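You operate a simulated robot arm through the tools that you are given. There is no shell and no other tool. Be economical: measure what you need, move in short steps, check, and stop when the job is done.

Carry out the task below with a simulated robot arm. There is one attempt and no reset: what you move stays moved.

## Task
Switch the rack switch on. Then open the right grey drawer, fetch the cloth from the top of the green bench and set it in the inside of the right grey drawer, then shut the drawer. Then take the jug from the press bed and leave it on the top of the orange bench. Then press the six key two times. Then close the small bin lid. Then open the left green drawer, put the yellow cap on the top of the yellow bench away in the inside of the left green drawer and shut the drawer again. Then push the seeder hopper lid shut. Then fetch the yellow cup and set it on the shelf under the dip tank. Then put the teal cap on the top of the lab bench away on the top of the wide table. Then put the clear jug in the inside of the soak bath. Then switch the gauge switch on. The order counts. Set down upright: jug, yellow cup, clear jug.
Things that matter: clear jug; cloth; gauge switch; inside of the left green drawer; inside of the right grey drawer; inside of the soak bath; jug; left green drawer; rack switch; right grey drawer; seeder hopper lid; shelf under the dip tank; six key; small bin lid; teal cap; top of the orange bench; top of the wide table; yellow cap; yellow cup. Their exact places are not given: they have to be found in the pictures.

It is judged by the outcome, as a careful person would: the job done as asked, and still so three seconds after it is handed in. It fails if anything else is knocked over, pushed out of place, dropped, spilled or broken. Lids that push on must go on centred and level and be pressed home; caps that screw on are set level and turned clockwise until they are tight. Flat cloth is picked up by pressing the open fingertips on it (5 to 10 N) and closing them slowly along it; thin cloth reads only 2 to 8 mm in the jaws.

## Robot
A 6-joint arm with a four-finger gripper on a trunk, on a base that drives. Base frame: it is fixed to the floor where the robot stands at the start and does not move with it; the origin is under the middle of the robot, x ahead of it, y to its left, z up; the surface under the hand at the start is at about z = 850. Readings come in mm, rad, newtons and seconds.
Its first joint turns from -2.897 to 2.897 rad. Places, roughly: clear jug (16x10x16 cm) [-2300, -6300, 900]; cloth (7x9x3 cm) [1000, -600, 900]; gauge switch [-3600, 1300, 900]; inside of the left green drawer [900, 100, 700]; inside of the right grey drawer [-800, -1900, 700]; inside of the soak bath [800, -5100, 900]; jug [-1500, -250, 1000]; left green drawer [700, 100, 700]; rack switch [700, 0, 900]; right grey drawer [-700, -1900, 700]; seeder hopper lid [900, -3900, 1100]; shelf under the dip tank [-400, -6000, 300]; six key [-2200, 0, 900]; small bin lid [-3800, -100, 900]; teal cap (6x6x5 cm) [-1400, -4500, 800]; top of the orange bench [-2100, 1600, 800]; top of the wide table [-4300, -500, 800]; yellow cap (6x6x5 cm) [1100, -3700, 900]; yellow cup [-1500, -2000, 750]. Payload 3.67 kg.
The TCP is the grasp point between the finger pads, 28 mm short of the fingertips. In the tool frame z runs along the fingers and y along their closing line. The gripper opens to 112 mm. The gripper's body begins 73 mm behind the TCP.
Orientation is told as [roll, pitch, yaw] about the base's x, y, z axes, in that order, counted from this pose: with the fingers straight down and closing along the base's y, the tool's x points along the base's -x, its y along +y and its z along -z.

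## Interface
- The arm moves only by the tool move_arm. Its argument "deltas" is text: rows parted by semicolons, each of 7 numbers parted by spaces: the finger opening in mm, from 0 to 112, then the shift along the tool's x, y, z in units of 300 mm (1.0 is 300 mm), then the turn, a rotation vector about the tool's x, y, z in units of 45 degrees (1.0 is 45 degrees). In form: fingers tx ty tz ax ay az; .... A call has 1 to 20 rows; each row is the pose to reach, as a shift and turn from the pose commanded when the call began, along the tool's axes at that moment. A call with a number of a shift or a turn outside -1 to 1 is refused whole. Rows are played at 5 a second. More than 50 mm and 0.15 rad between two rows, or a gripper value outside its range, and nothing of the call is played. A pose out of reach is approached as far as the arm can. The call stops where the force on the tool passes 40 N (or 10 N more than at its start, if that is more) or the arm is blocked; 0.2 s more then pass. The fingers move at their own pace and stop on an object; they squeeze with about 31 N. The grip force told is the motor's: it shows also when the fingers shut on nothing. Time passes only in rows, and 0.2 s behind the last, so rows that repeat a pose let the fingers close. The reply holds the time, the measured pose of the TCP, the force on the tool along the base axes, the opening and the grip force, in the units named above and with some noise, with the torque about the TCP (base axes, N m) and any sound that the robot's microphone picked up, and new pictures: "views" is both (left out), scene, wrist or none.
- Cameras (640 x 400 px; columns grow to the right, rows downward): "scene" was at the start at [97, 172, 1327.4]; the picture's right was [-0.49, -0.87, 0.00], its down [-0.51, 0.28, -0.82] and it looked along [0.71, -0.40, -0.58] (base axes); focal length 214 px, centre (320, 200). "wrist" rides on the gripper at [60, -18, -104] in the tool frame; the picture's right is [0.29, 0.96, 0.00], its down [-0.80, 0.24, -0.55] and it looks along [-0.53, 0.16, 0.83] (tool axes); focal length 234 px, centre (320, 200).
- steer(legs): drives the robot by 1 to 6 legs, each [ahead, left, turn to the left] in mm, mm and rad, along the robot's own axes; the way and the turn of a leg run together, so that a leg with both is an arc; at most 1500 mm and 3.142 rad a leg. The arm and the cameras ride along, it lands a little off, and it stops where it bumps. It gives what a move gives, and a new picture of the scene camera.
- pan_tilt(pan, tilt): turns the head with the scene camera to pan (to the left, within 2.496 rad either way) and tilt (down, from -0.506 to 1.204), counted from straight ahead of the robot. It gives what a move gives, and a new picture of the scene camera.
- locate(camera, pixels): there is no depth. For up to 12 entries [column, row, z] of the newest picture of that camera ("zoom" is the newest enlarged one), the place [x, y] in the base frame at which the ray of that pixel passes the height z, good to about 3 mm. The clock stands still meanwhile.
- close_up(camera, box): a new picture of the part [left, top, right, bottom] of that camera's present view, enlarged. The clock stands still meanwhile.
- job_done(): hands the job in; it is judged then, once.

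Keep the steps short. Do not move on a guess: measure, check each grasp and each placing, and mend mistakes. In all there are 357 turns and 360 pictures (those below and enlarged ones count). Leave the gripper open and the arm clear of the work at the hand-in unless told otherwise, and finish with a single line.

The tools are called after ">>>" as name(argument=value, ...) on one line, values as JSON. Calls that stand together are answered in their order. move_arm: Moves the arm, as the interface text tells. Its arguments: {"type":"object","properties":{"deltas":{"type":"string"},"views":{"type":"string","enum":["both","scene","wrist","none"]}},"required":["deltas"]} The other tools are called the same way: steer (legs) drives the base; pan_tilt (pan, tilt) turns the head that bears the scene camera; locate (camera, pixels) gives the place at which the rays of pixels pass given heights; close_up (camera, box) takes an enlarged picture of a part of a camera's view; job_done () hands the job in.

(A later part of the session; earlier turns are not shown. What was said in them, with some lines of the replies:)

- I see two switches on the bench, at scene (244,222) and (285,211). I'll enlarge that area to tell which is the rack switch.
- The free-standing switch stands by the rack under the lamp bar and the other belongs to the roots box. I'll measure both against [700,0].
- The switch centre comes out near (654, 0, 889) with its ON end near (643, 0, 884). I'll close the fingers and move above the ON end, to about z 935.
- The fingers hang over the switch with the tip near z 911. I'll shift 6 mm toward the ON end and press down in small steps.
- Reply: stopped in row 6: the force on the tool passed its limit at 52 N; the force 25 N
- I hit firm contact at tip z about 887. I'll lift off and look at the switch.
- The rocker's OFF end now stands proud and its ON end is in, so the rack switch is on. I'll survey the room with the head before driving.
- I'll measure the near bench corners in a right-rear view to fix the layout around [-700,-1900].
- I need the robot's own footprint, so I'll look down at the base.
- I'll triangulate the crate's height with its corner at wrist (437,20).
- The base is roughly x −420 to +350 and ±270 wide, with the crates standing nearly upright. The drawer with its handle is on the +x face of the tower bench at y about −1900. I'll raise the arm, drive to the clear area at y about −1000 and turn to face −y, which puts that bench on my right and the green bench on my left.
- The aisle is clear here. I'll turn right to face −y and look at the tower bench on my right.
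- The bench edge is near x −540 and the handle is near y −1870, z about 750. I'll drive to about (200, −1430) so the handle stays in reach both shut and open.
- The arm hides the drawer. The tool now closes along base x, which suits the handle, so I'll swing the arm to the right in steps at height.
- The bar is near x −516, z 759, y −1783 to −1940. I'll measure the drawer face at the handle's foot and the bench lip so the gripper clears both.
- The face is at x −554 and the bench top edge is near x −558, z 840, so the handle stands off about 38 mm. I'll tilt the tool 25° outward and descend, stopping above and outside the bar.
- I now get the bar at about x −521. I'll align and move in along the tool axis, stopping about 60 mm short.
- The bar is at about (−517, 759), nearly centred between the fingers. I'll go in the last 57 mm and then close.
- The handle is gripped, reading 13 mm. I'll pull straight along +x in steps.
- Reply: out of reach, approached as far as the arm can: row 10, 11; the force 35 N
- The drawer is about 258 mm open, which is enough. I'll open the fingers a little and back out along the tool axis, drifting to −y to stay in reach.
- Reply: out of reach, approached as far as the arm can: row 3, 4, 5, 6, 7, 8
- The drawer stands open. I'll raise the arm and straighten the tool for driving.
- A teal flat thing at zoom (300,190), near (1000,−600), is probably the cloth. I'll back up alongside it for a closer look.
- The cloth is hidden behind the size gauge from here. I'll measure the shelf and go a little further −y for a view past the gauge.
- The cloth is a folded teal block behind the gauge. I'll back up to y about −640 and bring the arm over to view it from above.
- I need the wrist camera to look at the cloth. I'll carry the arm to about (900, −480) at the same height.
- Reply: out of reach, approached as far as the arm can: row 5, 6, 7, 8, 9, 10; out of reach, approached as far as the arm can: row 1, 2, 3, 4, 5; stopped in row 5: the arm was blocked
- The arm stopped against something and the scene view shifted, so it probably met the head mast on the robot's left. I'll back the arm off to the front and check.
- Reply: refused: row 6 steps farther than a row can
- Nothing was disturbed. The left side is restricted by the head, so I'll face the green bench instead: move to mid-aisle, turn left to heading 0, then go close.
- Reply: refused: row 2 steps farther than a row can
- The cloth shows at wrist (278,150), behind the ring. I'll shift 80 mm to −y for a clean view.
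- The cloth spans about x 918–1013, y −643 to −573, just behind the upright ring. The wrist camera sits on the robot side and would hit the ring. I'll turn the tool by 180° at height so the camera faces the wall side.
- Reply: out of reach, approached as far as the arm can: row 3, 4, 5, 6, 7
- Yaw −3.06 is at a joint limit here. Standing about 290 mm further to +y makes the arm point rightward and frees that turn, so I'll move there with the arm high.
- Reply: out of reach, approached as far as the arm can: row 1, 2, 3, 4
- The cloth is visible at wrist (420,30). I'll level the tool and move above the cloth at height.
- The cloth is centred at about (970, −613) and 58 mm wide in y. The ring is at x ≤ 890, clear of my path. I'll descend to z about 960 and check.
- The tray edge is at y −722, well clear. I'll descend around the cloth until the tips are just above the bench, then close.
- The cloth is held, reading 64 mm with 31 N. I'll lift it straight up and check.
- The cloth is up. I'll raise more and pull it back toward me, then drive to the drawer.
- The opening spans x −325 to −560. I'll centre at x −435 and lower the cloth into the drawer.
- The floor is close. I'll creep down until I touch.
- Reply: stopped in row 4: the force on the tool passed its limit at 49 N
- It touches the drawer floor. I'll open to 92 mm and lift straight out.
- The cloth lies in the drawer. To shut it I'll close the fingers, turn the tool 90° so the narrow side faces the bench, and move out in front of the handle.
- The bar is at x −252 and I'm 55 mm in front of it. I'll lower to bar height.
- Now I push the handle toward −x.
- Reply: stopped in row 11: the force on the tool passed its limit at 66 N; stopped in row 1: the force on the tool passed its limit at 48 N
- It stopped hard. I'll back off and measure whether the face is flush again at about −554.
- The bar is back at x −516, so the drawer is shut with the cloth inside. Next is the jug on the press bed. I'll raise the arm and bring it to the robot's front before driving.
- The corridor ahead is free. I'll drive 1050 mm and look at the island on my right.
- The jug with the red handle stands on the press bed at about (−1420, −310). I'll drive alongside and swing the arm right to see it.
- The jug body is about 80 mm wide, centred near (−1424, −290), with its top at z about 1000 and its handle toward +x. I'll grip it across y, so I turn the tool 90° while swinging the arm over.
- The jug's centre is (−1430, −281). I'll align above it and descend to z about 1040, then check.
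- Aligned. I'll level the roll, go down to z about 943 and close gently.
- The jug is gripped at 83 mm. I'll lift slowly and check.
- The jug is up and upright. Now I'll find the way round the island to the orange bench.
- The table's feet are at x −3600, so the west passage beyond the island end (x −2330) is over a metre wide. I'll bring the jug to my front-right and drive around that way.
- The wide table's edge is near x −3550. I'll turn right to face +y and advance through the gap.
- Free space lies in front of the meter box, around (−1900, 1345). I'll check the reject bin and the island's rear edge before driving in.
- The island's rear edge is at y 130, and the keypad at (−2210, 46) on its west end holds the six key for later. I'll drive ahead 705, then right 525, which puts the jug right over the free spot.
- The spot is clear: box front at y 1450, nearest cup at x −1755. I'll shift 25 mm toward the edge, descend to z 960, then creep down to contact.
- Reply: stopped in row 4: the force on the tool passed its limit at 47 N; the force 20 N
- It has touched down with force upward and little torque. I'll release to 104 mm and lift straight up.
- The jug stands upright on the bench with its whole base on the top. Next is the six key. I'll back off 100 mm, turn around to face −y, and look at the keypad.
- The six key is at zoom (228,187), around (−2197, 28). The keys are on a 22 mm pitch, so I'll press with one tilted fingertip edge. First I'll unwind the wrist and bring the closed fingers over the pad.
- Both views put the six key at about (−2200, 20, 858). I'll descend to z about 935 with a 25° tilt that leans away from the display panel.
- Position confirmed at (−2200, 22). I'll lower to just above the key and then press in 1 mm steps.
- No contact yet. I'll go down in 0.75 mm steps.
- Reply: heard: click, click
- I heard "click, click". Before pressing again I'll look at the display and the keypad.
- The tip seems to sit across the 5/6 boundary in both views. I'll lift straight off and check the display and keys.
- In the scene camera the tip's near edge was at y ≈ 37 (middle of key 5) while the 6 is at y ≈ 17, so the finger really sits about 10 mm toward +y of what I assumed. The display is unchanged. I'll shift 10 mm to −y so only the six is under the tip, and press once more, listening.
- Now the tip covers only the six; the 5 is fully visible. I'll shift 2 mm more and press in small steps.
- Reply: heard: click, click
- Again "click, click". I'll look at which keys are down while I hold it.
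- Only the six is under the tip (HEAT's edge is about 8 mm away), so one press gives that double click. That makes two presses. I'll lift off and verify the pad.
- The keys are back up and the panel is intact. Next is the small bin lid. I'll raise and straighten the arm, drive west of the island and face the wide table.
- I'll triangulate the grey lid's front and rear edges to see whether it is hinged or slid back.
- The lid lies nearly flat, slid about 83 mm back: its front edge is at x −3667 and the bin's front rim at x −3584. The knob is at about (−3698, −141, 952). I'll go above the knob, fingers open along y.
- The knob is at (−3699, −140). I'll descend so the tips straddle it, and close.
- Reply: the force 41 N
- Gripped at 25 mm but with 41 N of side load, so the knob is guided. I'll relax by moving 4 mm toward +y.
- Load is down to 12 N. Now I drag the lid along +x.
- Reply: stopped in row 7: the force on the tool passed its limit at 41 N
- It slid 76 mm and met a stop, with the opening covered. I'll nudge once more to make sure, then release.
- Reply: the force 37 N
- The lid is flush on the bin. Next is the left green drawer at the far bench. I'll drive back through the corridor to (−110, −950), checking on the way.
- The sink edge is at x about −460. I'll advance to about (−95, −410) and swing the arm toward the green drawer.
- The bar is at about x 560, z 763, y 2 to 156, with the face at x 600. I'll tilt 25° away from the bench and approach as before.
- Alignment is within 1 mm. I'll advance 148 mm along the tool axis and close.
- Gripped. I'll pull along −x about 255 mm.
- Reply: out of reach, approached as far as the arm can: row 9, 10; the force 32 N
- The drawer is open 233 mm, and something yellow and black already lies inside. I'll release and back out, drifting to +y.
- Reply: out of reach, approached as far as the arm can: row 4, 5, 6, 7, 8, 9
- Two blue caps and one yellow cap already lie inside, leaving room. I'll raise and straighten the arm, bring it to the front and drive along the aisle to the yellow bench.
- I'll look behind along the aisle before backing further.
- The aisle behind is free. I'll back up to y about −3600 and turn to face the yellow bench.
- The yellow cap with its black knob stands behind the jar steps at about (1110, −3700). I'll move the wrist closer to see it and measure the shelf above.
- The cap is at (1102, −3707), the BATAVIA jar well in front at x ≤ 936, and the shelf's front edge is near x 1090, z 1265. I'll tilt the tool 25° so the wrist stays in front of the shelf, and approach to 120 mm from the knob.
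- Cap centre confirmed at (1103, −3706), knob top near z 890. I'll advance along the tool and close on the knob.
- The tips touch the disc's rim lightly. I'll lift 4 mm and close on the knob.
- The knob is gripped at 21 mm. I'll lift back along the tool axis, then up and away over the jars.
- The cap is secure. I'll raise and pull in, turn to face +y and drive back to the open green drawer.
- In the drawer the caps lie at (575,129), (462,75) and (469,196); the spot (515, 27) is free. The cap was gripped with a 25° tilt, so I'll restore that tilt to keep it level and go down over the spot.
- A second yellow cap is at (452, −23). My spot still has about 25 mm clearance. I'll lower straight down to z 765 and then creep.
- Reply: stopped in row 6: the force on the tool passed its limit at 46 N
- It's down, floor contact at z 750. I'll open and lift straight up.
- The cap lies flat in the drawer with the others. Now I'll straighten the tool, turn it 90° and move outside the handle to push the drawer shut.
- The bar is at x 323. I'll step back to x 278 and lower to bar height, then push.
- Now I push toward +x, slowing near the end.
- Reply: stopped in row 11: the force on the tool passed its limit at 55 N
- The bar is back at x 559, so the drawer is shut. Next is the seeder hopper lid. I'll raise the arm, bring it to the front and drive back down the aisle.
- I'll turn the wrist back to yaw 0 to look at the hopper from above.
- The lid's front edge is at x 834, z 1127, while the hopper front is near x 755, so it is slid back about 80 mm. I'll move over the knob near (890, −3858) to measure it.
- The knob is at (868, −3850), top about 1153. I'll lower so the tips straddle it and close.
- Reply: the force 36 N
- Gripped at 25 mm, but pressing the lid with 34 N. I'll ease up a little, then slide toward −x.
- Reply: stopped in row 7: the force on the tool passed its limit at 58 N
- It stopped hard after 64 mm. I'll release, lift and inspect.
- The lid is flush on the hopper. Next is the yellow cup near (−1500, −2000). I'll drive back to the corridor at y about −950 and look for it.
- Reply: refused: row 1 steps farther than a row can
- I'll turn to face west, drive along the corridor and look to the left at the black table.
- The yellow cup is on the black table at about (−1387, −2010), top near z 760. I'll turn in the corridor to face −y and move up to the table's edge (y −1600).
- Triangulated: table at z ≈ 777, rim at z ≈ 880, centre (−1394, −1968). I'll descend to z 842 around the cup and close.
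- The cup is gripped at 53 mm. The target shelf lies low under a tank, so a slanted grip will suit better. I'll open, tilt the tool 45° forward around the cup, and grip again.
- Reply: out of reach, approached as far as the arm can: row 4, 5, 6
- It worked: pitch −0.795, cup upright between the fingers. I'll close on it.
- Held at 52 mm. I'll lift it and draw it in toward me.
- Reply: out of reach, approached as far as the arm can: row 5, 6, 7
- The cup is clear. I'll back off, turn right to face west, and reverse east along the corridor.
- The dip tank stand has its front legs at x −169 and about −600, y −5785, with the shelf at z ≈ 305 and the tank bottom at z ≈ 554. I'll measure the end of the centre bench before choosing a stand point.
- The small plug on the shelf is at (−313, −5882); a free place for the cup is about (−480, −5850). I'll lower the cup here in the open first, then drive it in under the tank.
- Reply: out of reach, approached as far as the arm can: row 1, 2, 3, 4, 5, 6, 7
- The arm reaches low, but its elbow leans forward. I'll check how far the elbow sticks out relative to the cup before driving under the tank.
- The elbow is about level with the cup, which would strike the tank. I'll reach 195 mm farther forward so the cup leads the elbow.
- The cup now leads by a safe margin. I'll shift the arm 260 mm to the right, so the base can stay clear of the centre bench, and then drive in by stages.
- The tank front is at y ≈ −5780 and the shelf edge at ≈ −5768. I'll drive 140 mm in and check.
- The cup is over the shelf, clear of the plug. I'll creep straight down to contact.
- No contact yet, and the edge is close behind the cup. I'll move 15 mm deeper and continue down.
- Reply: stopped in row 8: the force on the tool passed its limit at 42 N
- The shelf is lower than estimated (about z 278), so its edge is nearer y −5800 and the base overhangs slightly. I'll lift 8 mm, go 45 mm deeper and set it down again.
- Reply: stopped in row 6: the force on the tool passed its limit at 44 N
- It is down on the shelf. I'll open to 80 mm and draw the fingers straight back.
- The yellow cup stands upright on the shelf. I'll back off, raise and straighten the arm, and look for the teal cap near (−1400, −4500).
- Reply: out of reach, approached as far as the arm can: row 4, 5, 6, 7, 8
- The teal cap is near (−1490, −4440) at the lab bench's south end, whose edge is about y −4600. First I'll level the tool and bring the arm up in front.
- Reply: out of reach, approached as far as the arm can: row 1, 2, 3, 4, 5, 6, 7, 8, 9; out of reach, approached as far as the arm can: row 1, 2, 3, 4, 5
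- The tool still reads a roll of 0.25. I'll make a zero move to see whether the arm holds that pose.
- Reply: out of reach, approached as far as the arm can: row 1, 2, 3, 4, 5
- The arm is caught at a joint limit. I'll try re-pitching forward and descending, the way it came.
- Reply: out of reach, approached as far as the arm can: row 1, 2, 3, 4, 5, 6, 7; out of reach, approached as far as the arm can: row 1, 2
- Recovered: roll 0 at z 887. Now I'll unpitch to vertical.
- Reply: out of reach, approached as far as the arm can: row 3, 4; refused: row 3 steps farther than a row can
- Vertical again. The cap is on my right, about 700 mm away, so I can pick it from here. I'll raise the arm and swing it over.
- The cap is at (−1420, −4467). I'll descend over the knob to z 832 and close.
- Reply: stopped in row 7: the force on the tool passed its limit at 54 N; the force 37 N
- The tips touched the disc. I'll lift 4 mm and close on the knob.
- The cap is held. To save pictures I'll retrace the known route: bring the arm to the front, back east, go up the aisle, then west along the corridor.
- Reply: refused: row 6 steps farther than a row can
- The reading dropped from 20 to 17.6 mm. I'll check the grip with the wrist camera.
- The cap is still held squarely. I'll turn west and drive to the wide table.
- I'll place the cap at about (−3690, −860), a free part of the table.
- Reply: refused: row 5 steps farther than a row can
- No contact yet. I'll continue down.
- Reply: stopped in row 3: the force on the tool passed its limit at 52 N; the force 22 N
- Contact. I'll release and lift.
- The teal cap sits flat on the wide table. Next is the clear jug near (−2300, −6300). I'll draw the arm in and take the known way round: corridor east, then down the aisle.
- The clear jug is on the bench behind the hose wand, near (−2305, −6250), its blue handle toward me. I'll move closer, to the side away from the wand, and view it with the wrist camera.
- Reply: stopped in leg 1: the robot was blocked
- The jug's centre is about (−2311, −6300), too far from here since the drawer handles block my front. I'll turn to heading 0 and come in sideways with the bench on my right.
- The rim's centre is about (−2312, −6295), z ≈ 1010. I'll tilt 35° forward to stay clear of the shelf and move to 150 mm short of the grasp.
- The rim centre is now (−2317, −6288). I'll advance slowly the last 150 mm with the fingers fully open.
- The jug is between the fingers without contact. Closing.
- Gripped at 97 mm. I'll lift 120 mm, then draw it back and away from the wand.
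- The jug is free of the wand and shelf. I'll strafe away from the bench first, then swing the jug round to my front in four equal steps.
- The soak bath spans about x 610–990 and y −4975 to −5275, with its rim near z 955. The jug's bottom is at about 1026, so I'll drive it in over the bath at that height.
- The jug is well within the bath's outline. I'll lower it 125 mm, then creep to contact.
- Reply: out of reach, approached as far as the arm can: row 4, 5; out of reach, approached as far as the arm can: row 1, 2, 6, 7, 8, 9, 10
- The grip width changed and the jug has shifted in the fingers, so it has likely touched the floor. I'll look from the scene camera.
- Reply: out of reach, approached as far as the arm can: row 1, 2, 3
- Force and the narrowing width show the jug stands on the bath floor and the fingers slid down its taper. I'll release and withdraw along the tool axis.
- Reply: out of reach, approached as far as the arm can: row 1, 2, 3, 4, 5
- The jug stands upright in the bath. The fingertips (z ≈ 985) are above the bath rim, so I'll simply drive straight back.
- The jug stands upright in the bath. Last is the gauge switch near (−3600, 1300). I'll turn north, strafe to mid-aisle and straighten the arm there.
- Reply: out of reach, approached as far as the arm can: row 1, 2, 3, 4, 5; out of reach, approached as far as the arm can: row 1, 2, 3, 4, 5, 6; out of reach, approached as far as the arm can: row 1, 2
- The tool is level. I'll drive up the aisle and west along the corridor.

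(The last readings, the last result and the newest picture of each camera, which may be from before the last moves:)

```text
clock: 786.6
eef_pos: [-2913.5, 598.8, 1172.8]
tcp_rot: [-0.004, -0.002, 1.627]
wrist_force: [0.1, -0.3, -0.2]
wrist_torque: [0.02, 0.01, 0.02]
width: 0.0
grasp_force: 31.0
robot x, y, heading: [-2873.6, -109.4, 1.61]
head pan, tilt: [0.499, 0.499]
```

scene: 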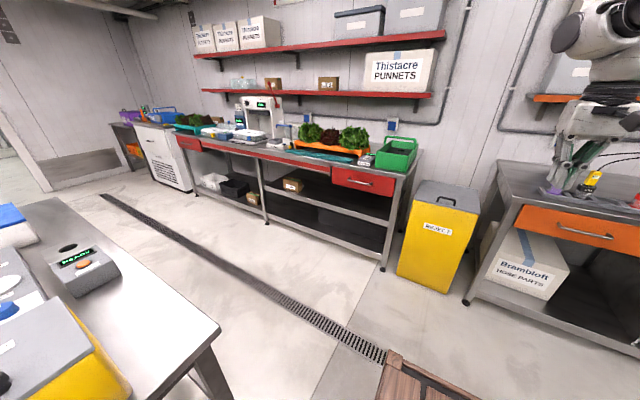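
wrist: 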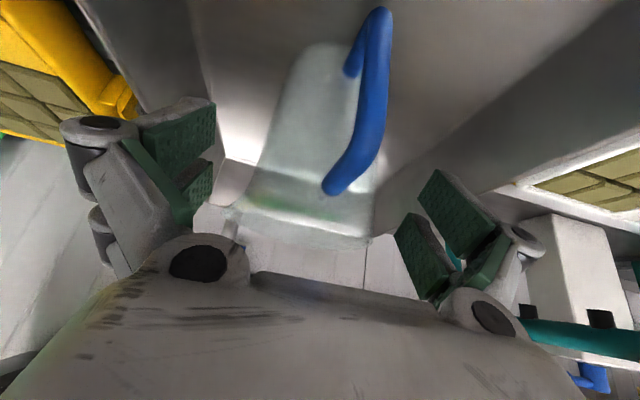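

>>> close_up(camera="scene", box=[220, 90, 430, 200])

>>> locate(camera="scene", pixels=[[405, 174, 850], [370, 166, 850], [330, 160, 850], [368, 160, 870]])

```text
3.05 times, centred on (325, 145) of scene
```

zoom: 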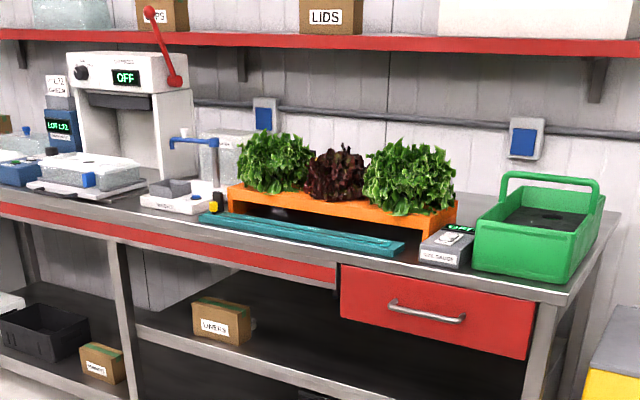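

```text
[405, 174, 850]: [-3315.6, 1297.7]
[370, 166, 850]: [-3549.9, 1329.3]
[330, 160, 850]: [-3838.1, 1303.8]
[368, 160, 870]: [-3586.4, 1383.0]
```

The gauge switch is the small grey box with an OFF display between the orange tray and the green basket, near (−3585, 1370). I'll drive up and over to face it.

>>> steer(legs=[[790, 0, -0.04], [0, 690, 0]])

>>> move_arm(deltas="0 0 0 0 0 0 0", views="wrist")

```text
clock: 794.1
eef_pos: [-3580.2, 1369.9, 1173.0]
tcp_rot: [-0.008, -0.001, 1.59]
wrist_force: [0.3, -0.6, -0.3]
wrist_torque: [-0.01, 0.0, 0.02]
width: 0.1
grasp_force: 30.9
robot x, y, heading: [-3564.5, 663.0, 1.579]
head pan, tilt: [0.499, 0.499]
```

scene: 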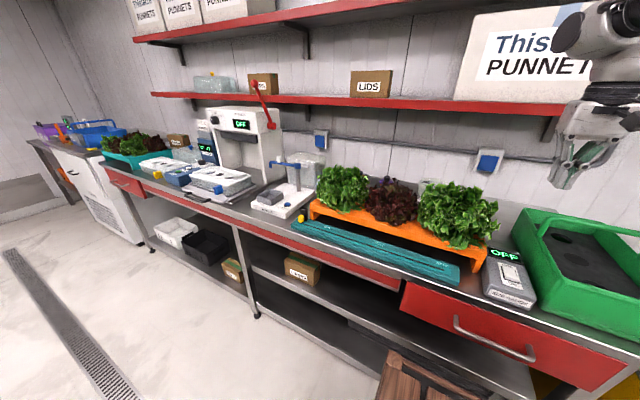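

```text
clock: 794.5
eef_pos: [-3581.4, 1369.5, 1173.8]
tcp_rot: [-0.004, -0.003, 1.591]
wrist_force: [0.4, 0.9, -0.4]
wrist_torque: [-0.01, 0.01, -0.03]
width: 0.1
grasp_force: 30.7
robot x, y, heading: [-3565.4, 661.8, 1.573]
head pan, tilt: [0.499, 0.499]
```

wrist: 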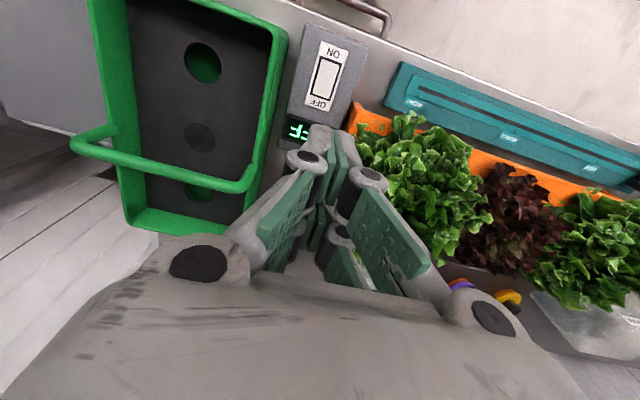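

>>> close_up(camera="wrist", box=[270, 20, 400, 150])

>>> close_up(camera="scene", box=[470, 230, 560, 320])

```text
3.08 times, centred on (335, 85) of wrist
```

zoom: 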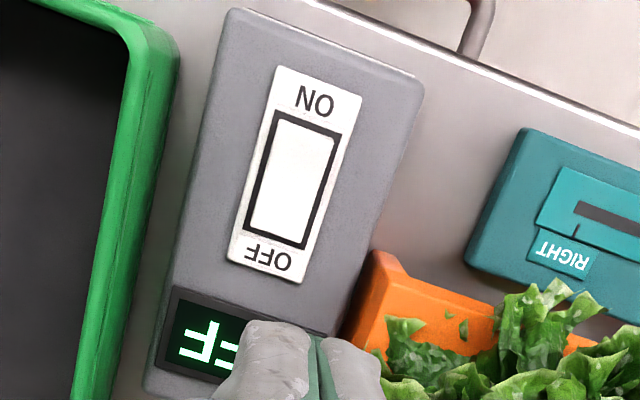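

```text
4.44 times, centred on (515, 275) of scene
```

zoom: 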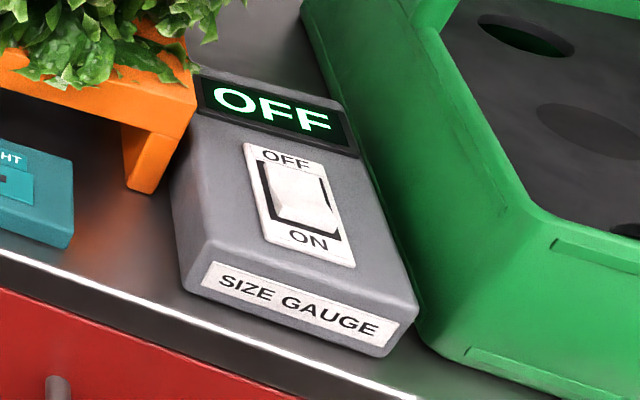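

>>> locate(camera="wrist", pixels=[[325.6, 79.5, 880], [325.6, 79.5, 900], [330.1, 67.1, 880], [330.1, 67.1, 890]])

>>> locate(camera="scene", pixels=[[510, 275, 880], [510, 275, 900], [511.6, 280, 880], [511.6, 280, 890]])

```text
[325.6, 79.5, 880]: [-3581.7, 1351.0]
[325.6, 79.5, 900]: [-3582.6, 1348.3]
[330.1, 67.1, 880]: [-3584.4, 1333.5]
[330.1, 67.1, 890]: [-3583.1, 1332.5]
```

```text
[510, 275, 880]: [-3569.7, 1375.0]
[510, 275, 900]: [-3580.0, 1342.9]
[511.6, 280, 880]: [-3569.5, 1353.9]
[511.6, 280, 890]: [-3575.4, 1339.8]
```

>>> locate(camera="wrist", pixels=[[255, 182, 1000], [255, 182, 1050], [283, 45, 950], [355, 112, 920], [370, 150, 1000]])

```text
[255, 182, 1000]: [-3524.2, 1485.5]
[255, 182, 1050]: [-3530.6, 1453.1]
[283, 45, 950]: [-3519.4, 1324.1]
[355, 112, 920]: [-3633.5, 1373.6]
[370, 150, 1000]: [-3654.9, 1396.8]
```

The switch centre is (−3582, 1349), z ≈ 895, with ON at the near end (y ≈ 1332). The basket edge at x −3519 is clear. I'll go above the ON end.

>>> move_arm(deltas="0 0.064 0.005 0.05 0 0 0; 0 0.128 0.009 0.15 0 0 0; 0 0.128 0.009 0.3 0 0 0; 0 0.128 0.009 0.45 0 0 0; 0 0.128 0.009 0.6 0 0 0; 0 0.128 0.009 0.72 0 0 0; 0 0.128 0.009 0.77 0 0 0; 0 0.128 0.009 0.77 0 0 0", views="wrist")

```text
clock: 796.3
eef_pos: [-3582.2, 1332.3, 940.2]
tcp_rot: [-0.004, -0.002, 1.589]
wrist_force: [-0.6, -0.2, 0.2]
wrist_torque: [0.02, 0.05, -0.02]
width: 0.0
grasp_force: 31.0
robot x, y, heading: [-3562.6, 663.0, 1.578]
head pan, tilt: [0.499, 0.499]
```

wrist: 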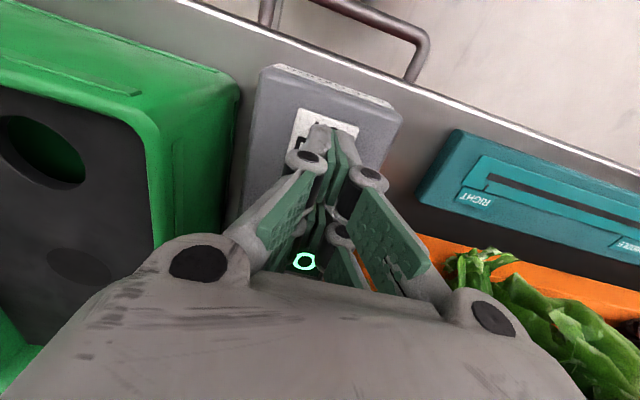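

Now I press down in small steps.

>>> move_arm(deltas="0 0 0 0.03 0 0 0; 0 0 0 0.045 0 0 0; 0 0 0 0.055 0 0 0; 0 0 0 0.065 0 0 0; 0 0 0 0.075 0 0 0; 0 0 0 0.085 0 0 0; 0 0 0 0.095 0 0 0; 0 0 0 0.105 0 0 0; 0 0 0 0.115 0 0 0", views="none")

>>> move_arm(deltas="0 0 0 -0.1 0 0 0; 0 0 0 -0.25 0 0 0; 0 0 0 -0.4 0 0 0; 0 0 0 -0.55 0 0 0; 0 0 0 -0.7 0 0 0; 0 0 0 -0.8 0 0 0", views="both")

```text
clock: 797.0
eef_pos: [-3582.2, 1330.7, 930.7]
tcp_rot: [-0.004, -0.005, 1.589]
wrist_force: [1.5, -11.2, 21.2]
wrist_torque: [0.04, 0.11, 0.03]
width: 6.0
grasp_force: 35.9
robot x, y, heading: [-3563.0, 663.2, 1.578]
head pan, tilt: [0.499, 0.499]
stopped in row 3: the force on the tool passed its limit at 50 N (the readings are from after the stop); the commanded pose is now the measured one
```

```text
clock: 798.4
eef_pos: [-3582.7, 1333.0, 1168.0]
tcp_rot: [-0.004, -0.005, 1.589]
wrist_force: [-0.7, 0.8, 0.4]
wrist_torque: [-0.02, -0.02, 0.02]
width: 0.0
grasp_force: 36.3
robot x, y, heading: [-3563.2, 661.0, 1.579]
head pan, tilt: [0.499, 0.499]
```

scene: 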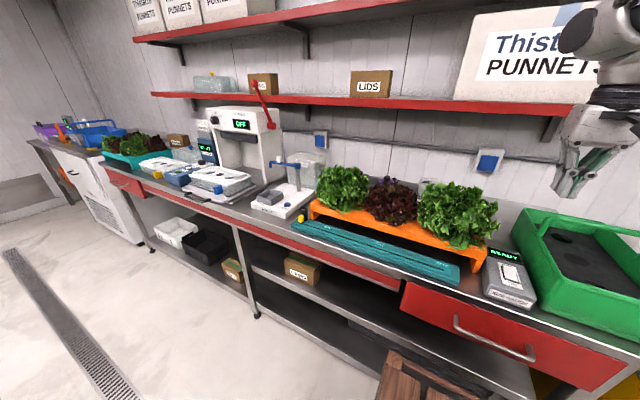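
wrist: 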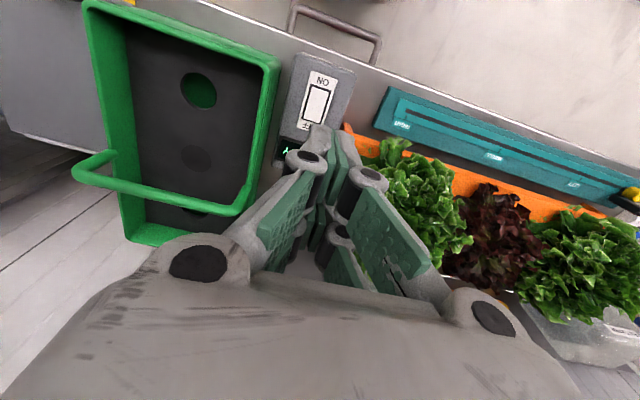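

The gauge display now reads READY, so the switch is on. I'll open the gripper and back the arm clear of the bench.

>>> move_arm(deltas="100 0 0 -0.05 0 0 0; 100 0 0 -0.1 0 0 0; 100 0 0 -0.1 0 0 0", views="none")

>>> steer(legs=[[-180, 0, 0]])

```text
clock: 799.2
eef_pos: [-3582.8, 1331.9, 1198.2]
tcp_rot: [-0.002, -0.006, 1.59]
wrist_force: [0.3, -0.2, -0.5]
wrist_torque: [-0.02, -0.02, 0.03]
width: 99.9
grasp_force: 0.0
robot x, y, heading: [-3563.7, 662.1, 1.579]
head pan, tilt: [0.499, 0.499]
```

```text
clock: 800.7
eef_pos: [-3575.4, 1178.9, 1198.5]
tcp_rot: [-0.002, -0.007, 1.573]
wrist_force: [1.6, 0.3, -0.3]
wrist_torque: [0.01, 0.01, -0.02]
width: 99.8
grasp_force: 0.0
robot x, y, heading: [-3567.7, 504.9, 1.554]
head pan, tilt: [0.499, 0.499]
```

scene: 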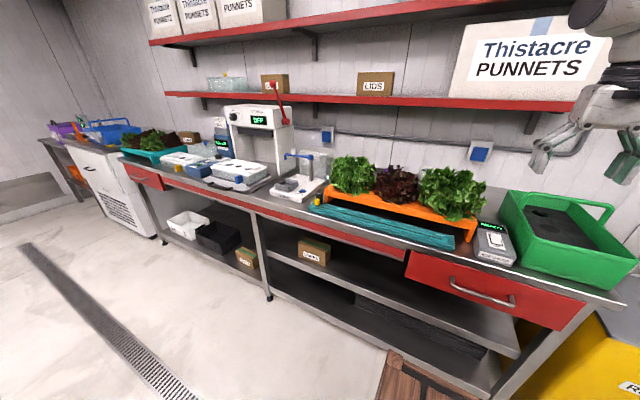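

Every step has been done in order, the gripper is open and the arm is clear, so I'm handing in.

>>> job_done()

```text
The job is handed in.
```

The job is handed in with every step carried out in order; the one doubt is the six key, where my first press may also have caught the 5 key (the display never changed).
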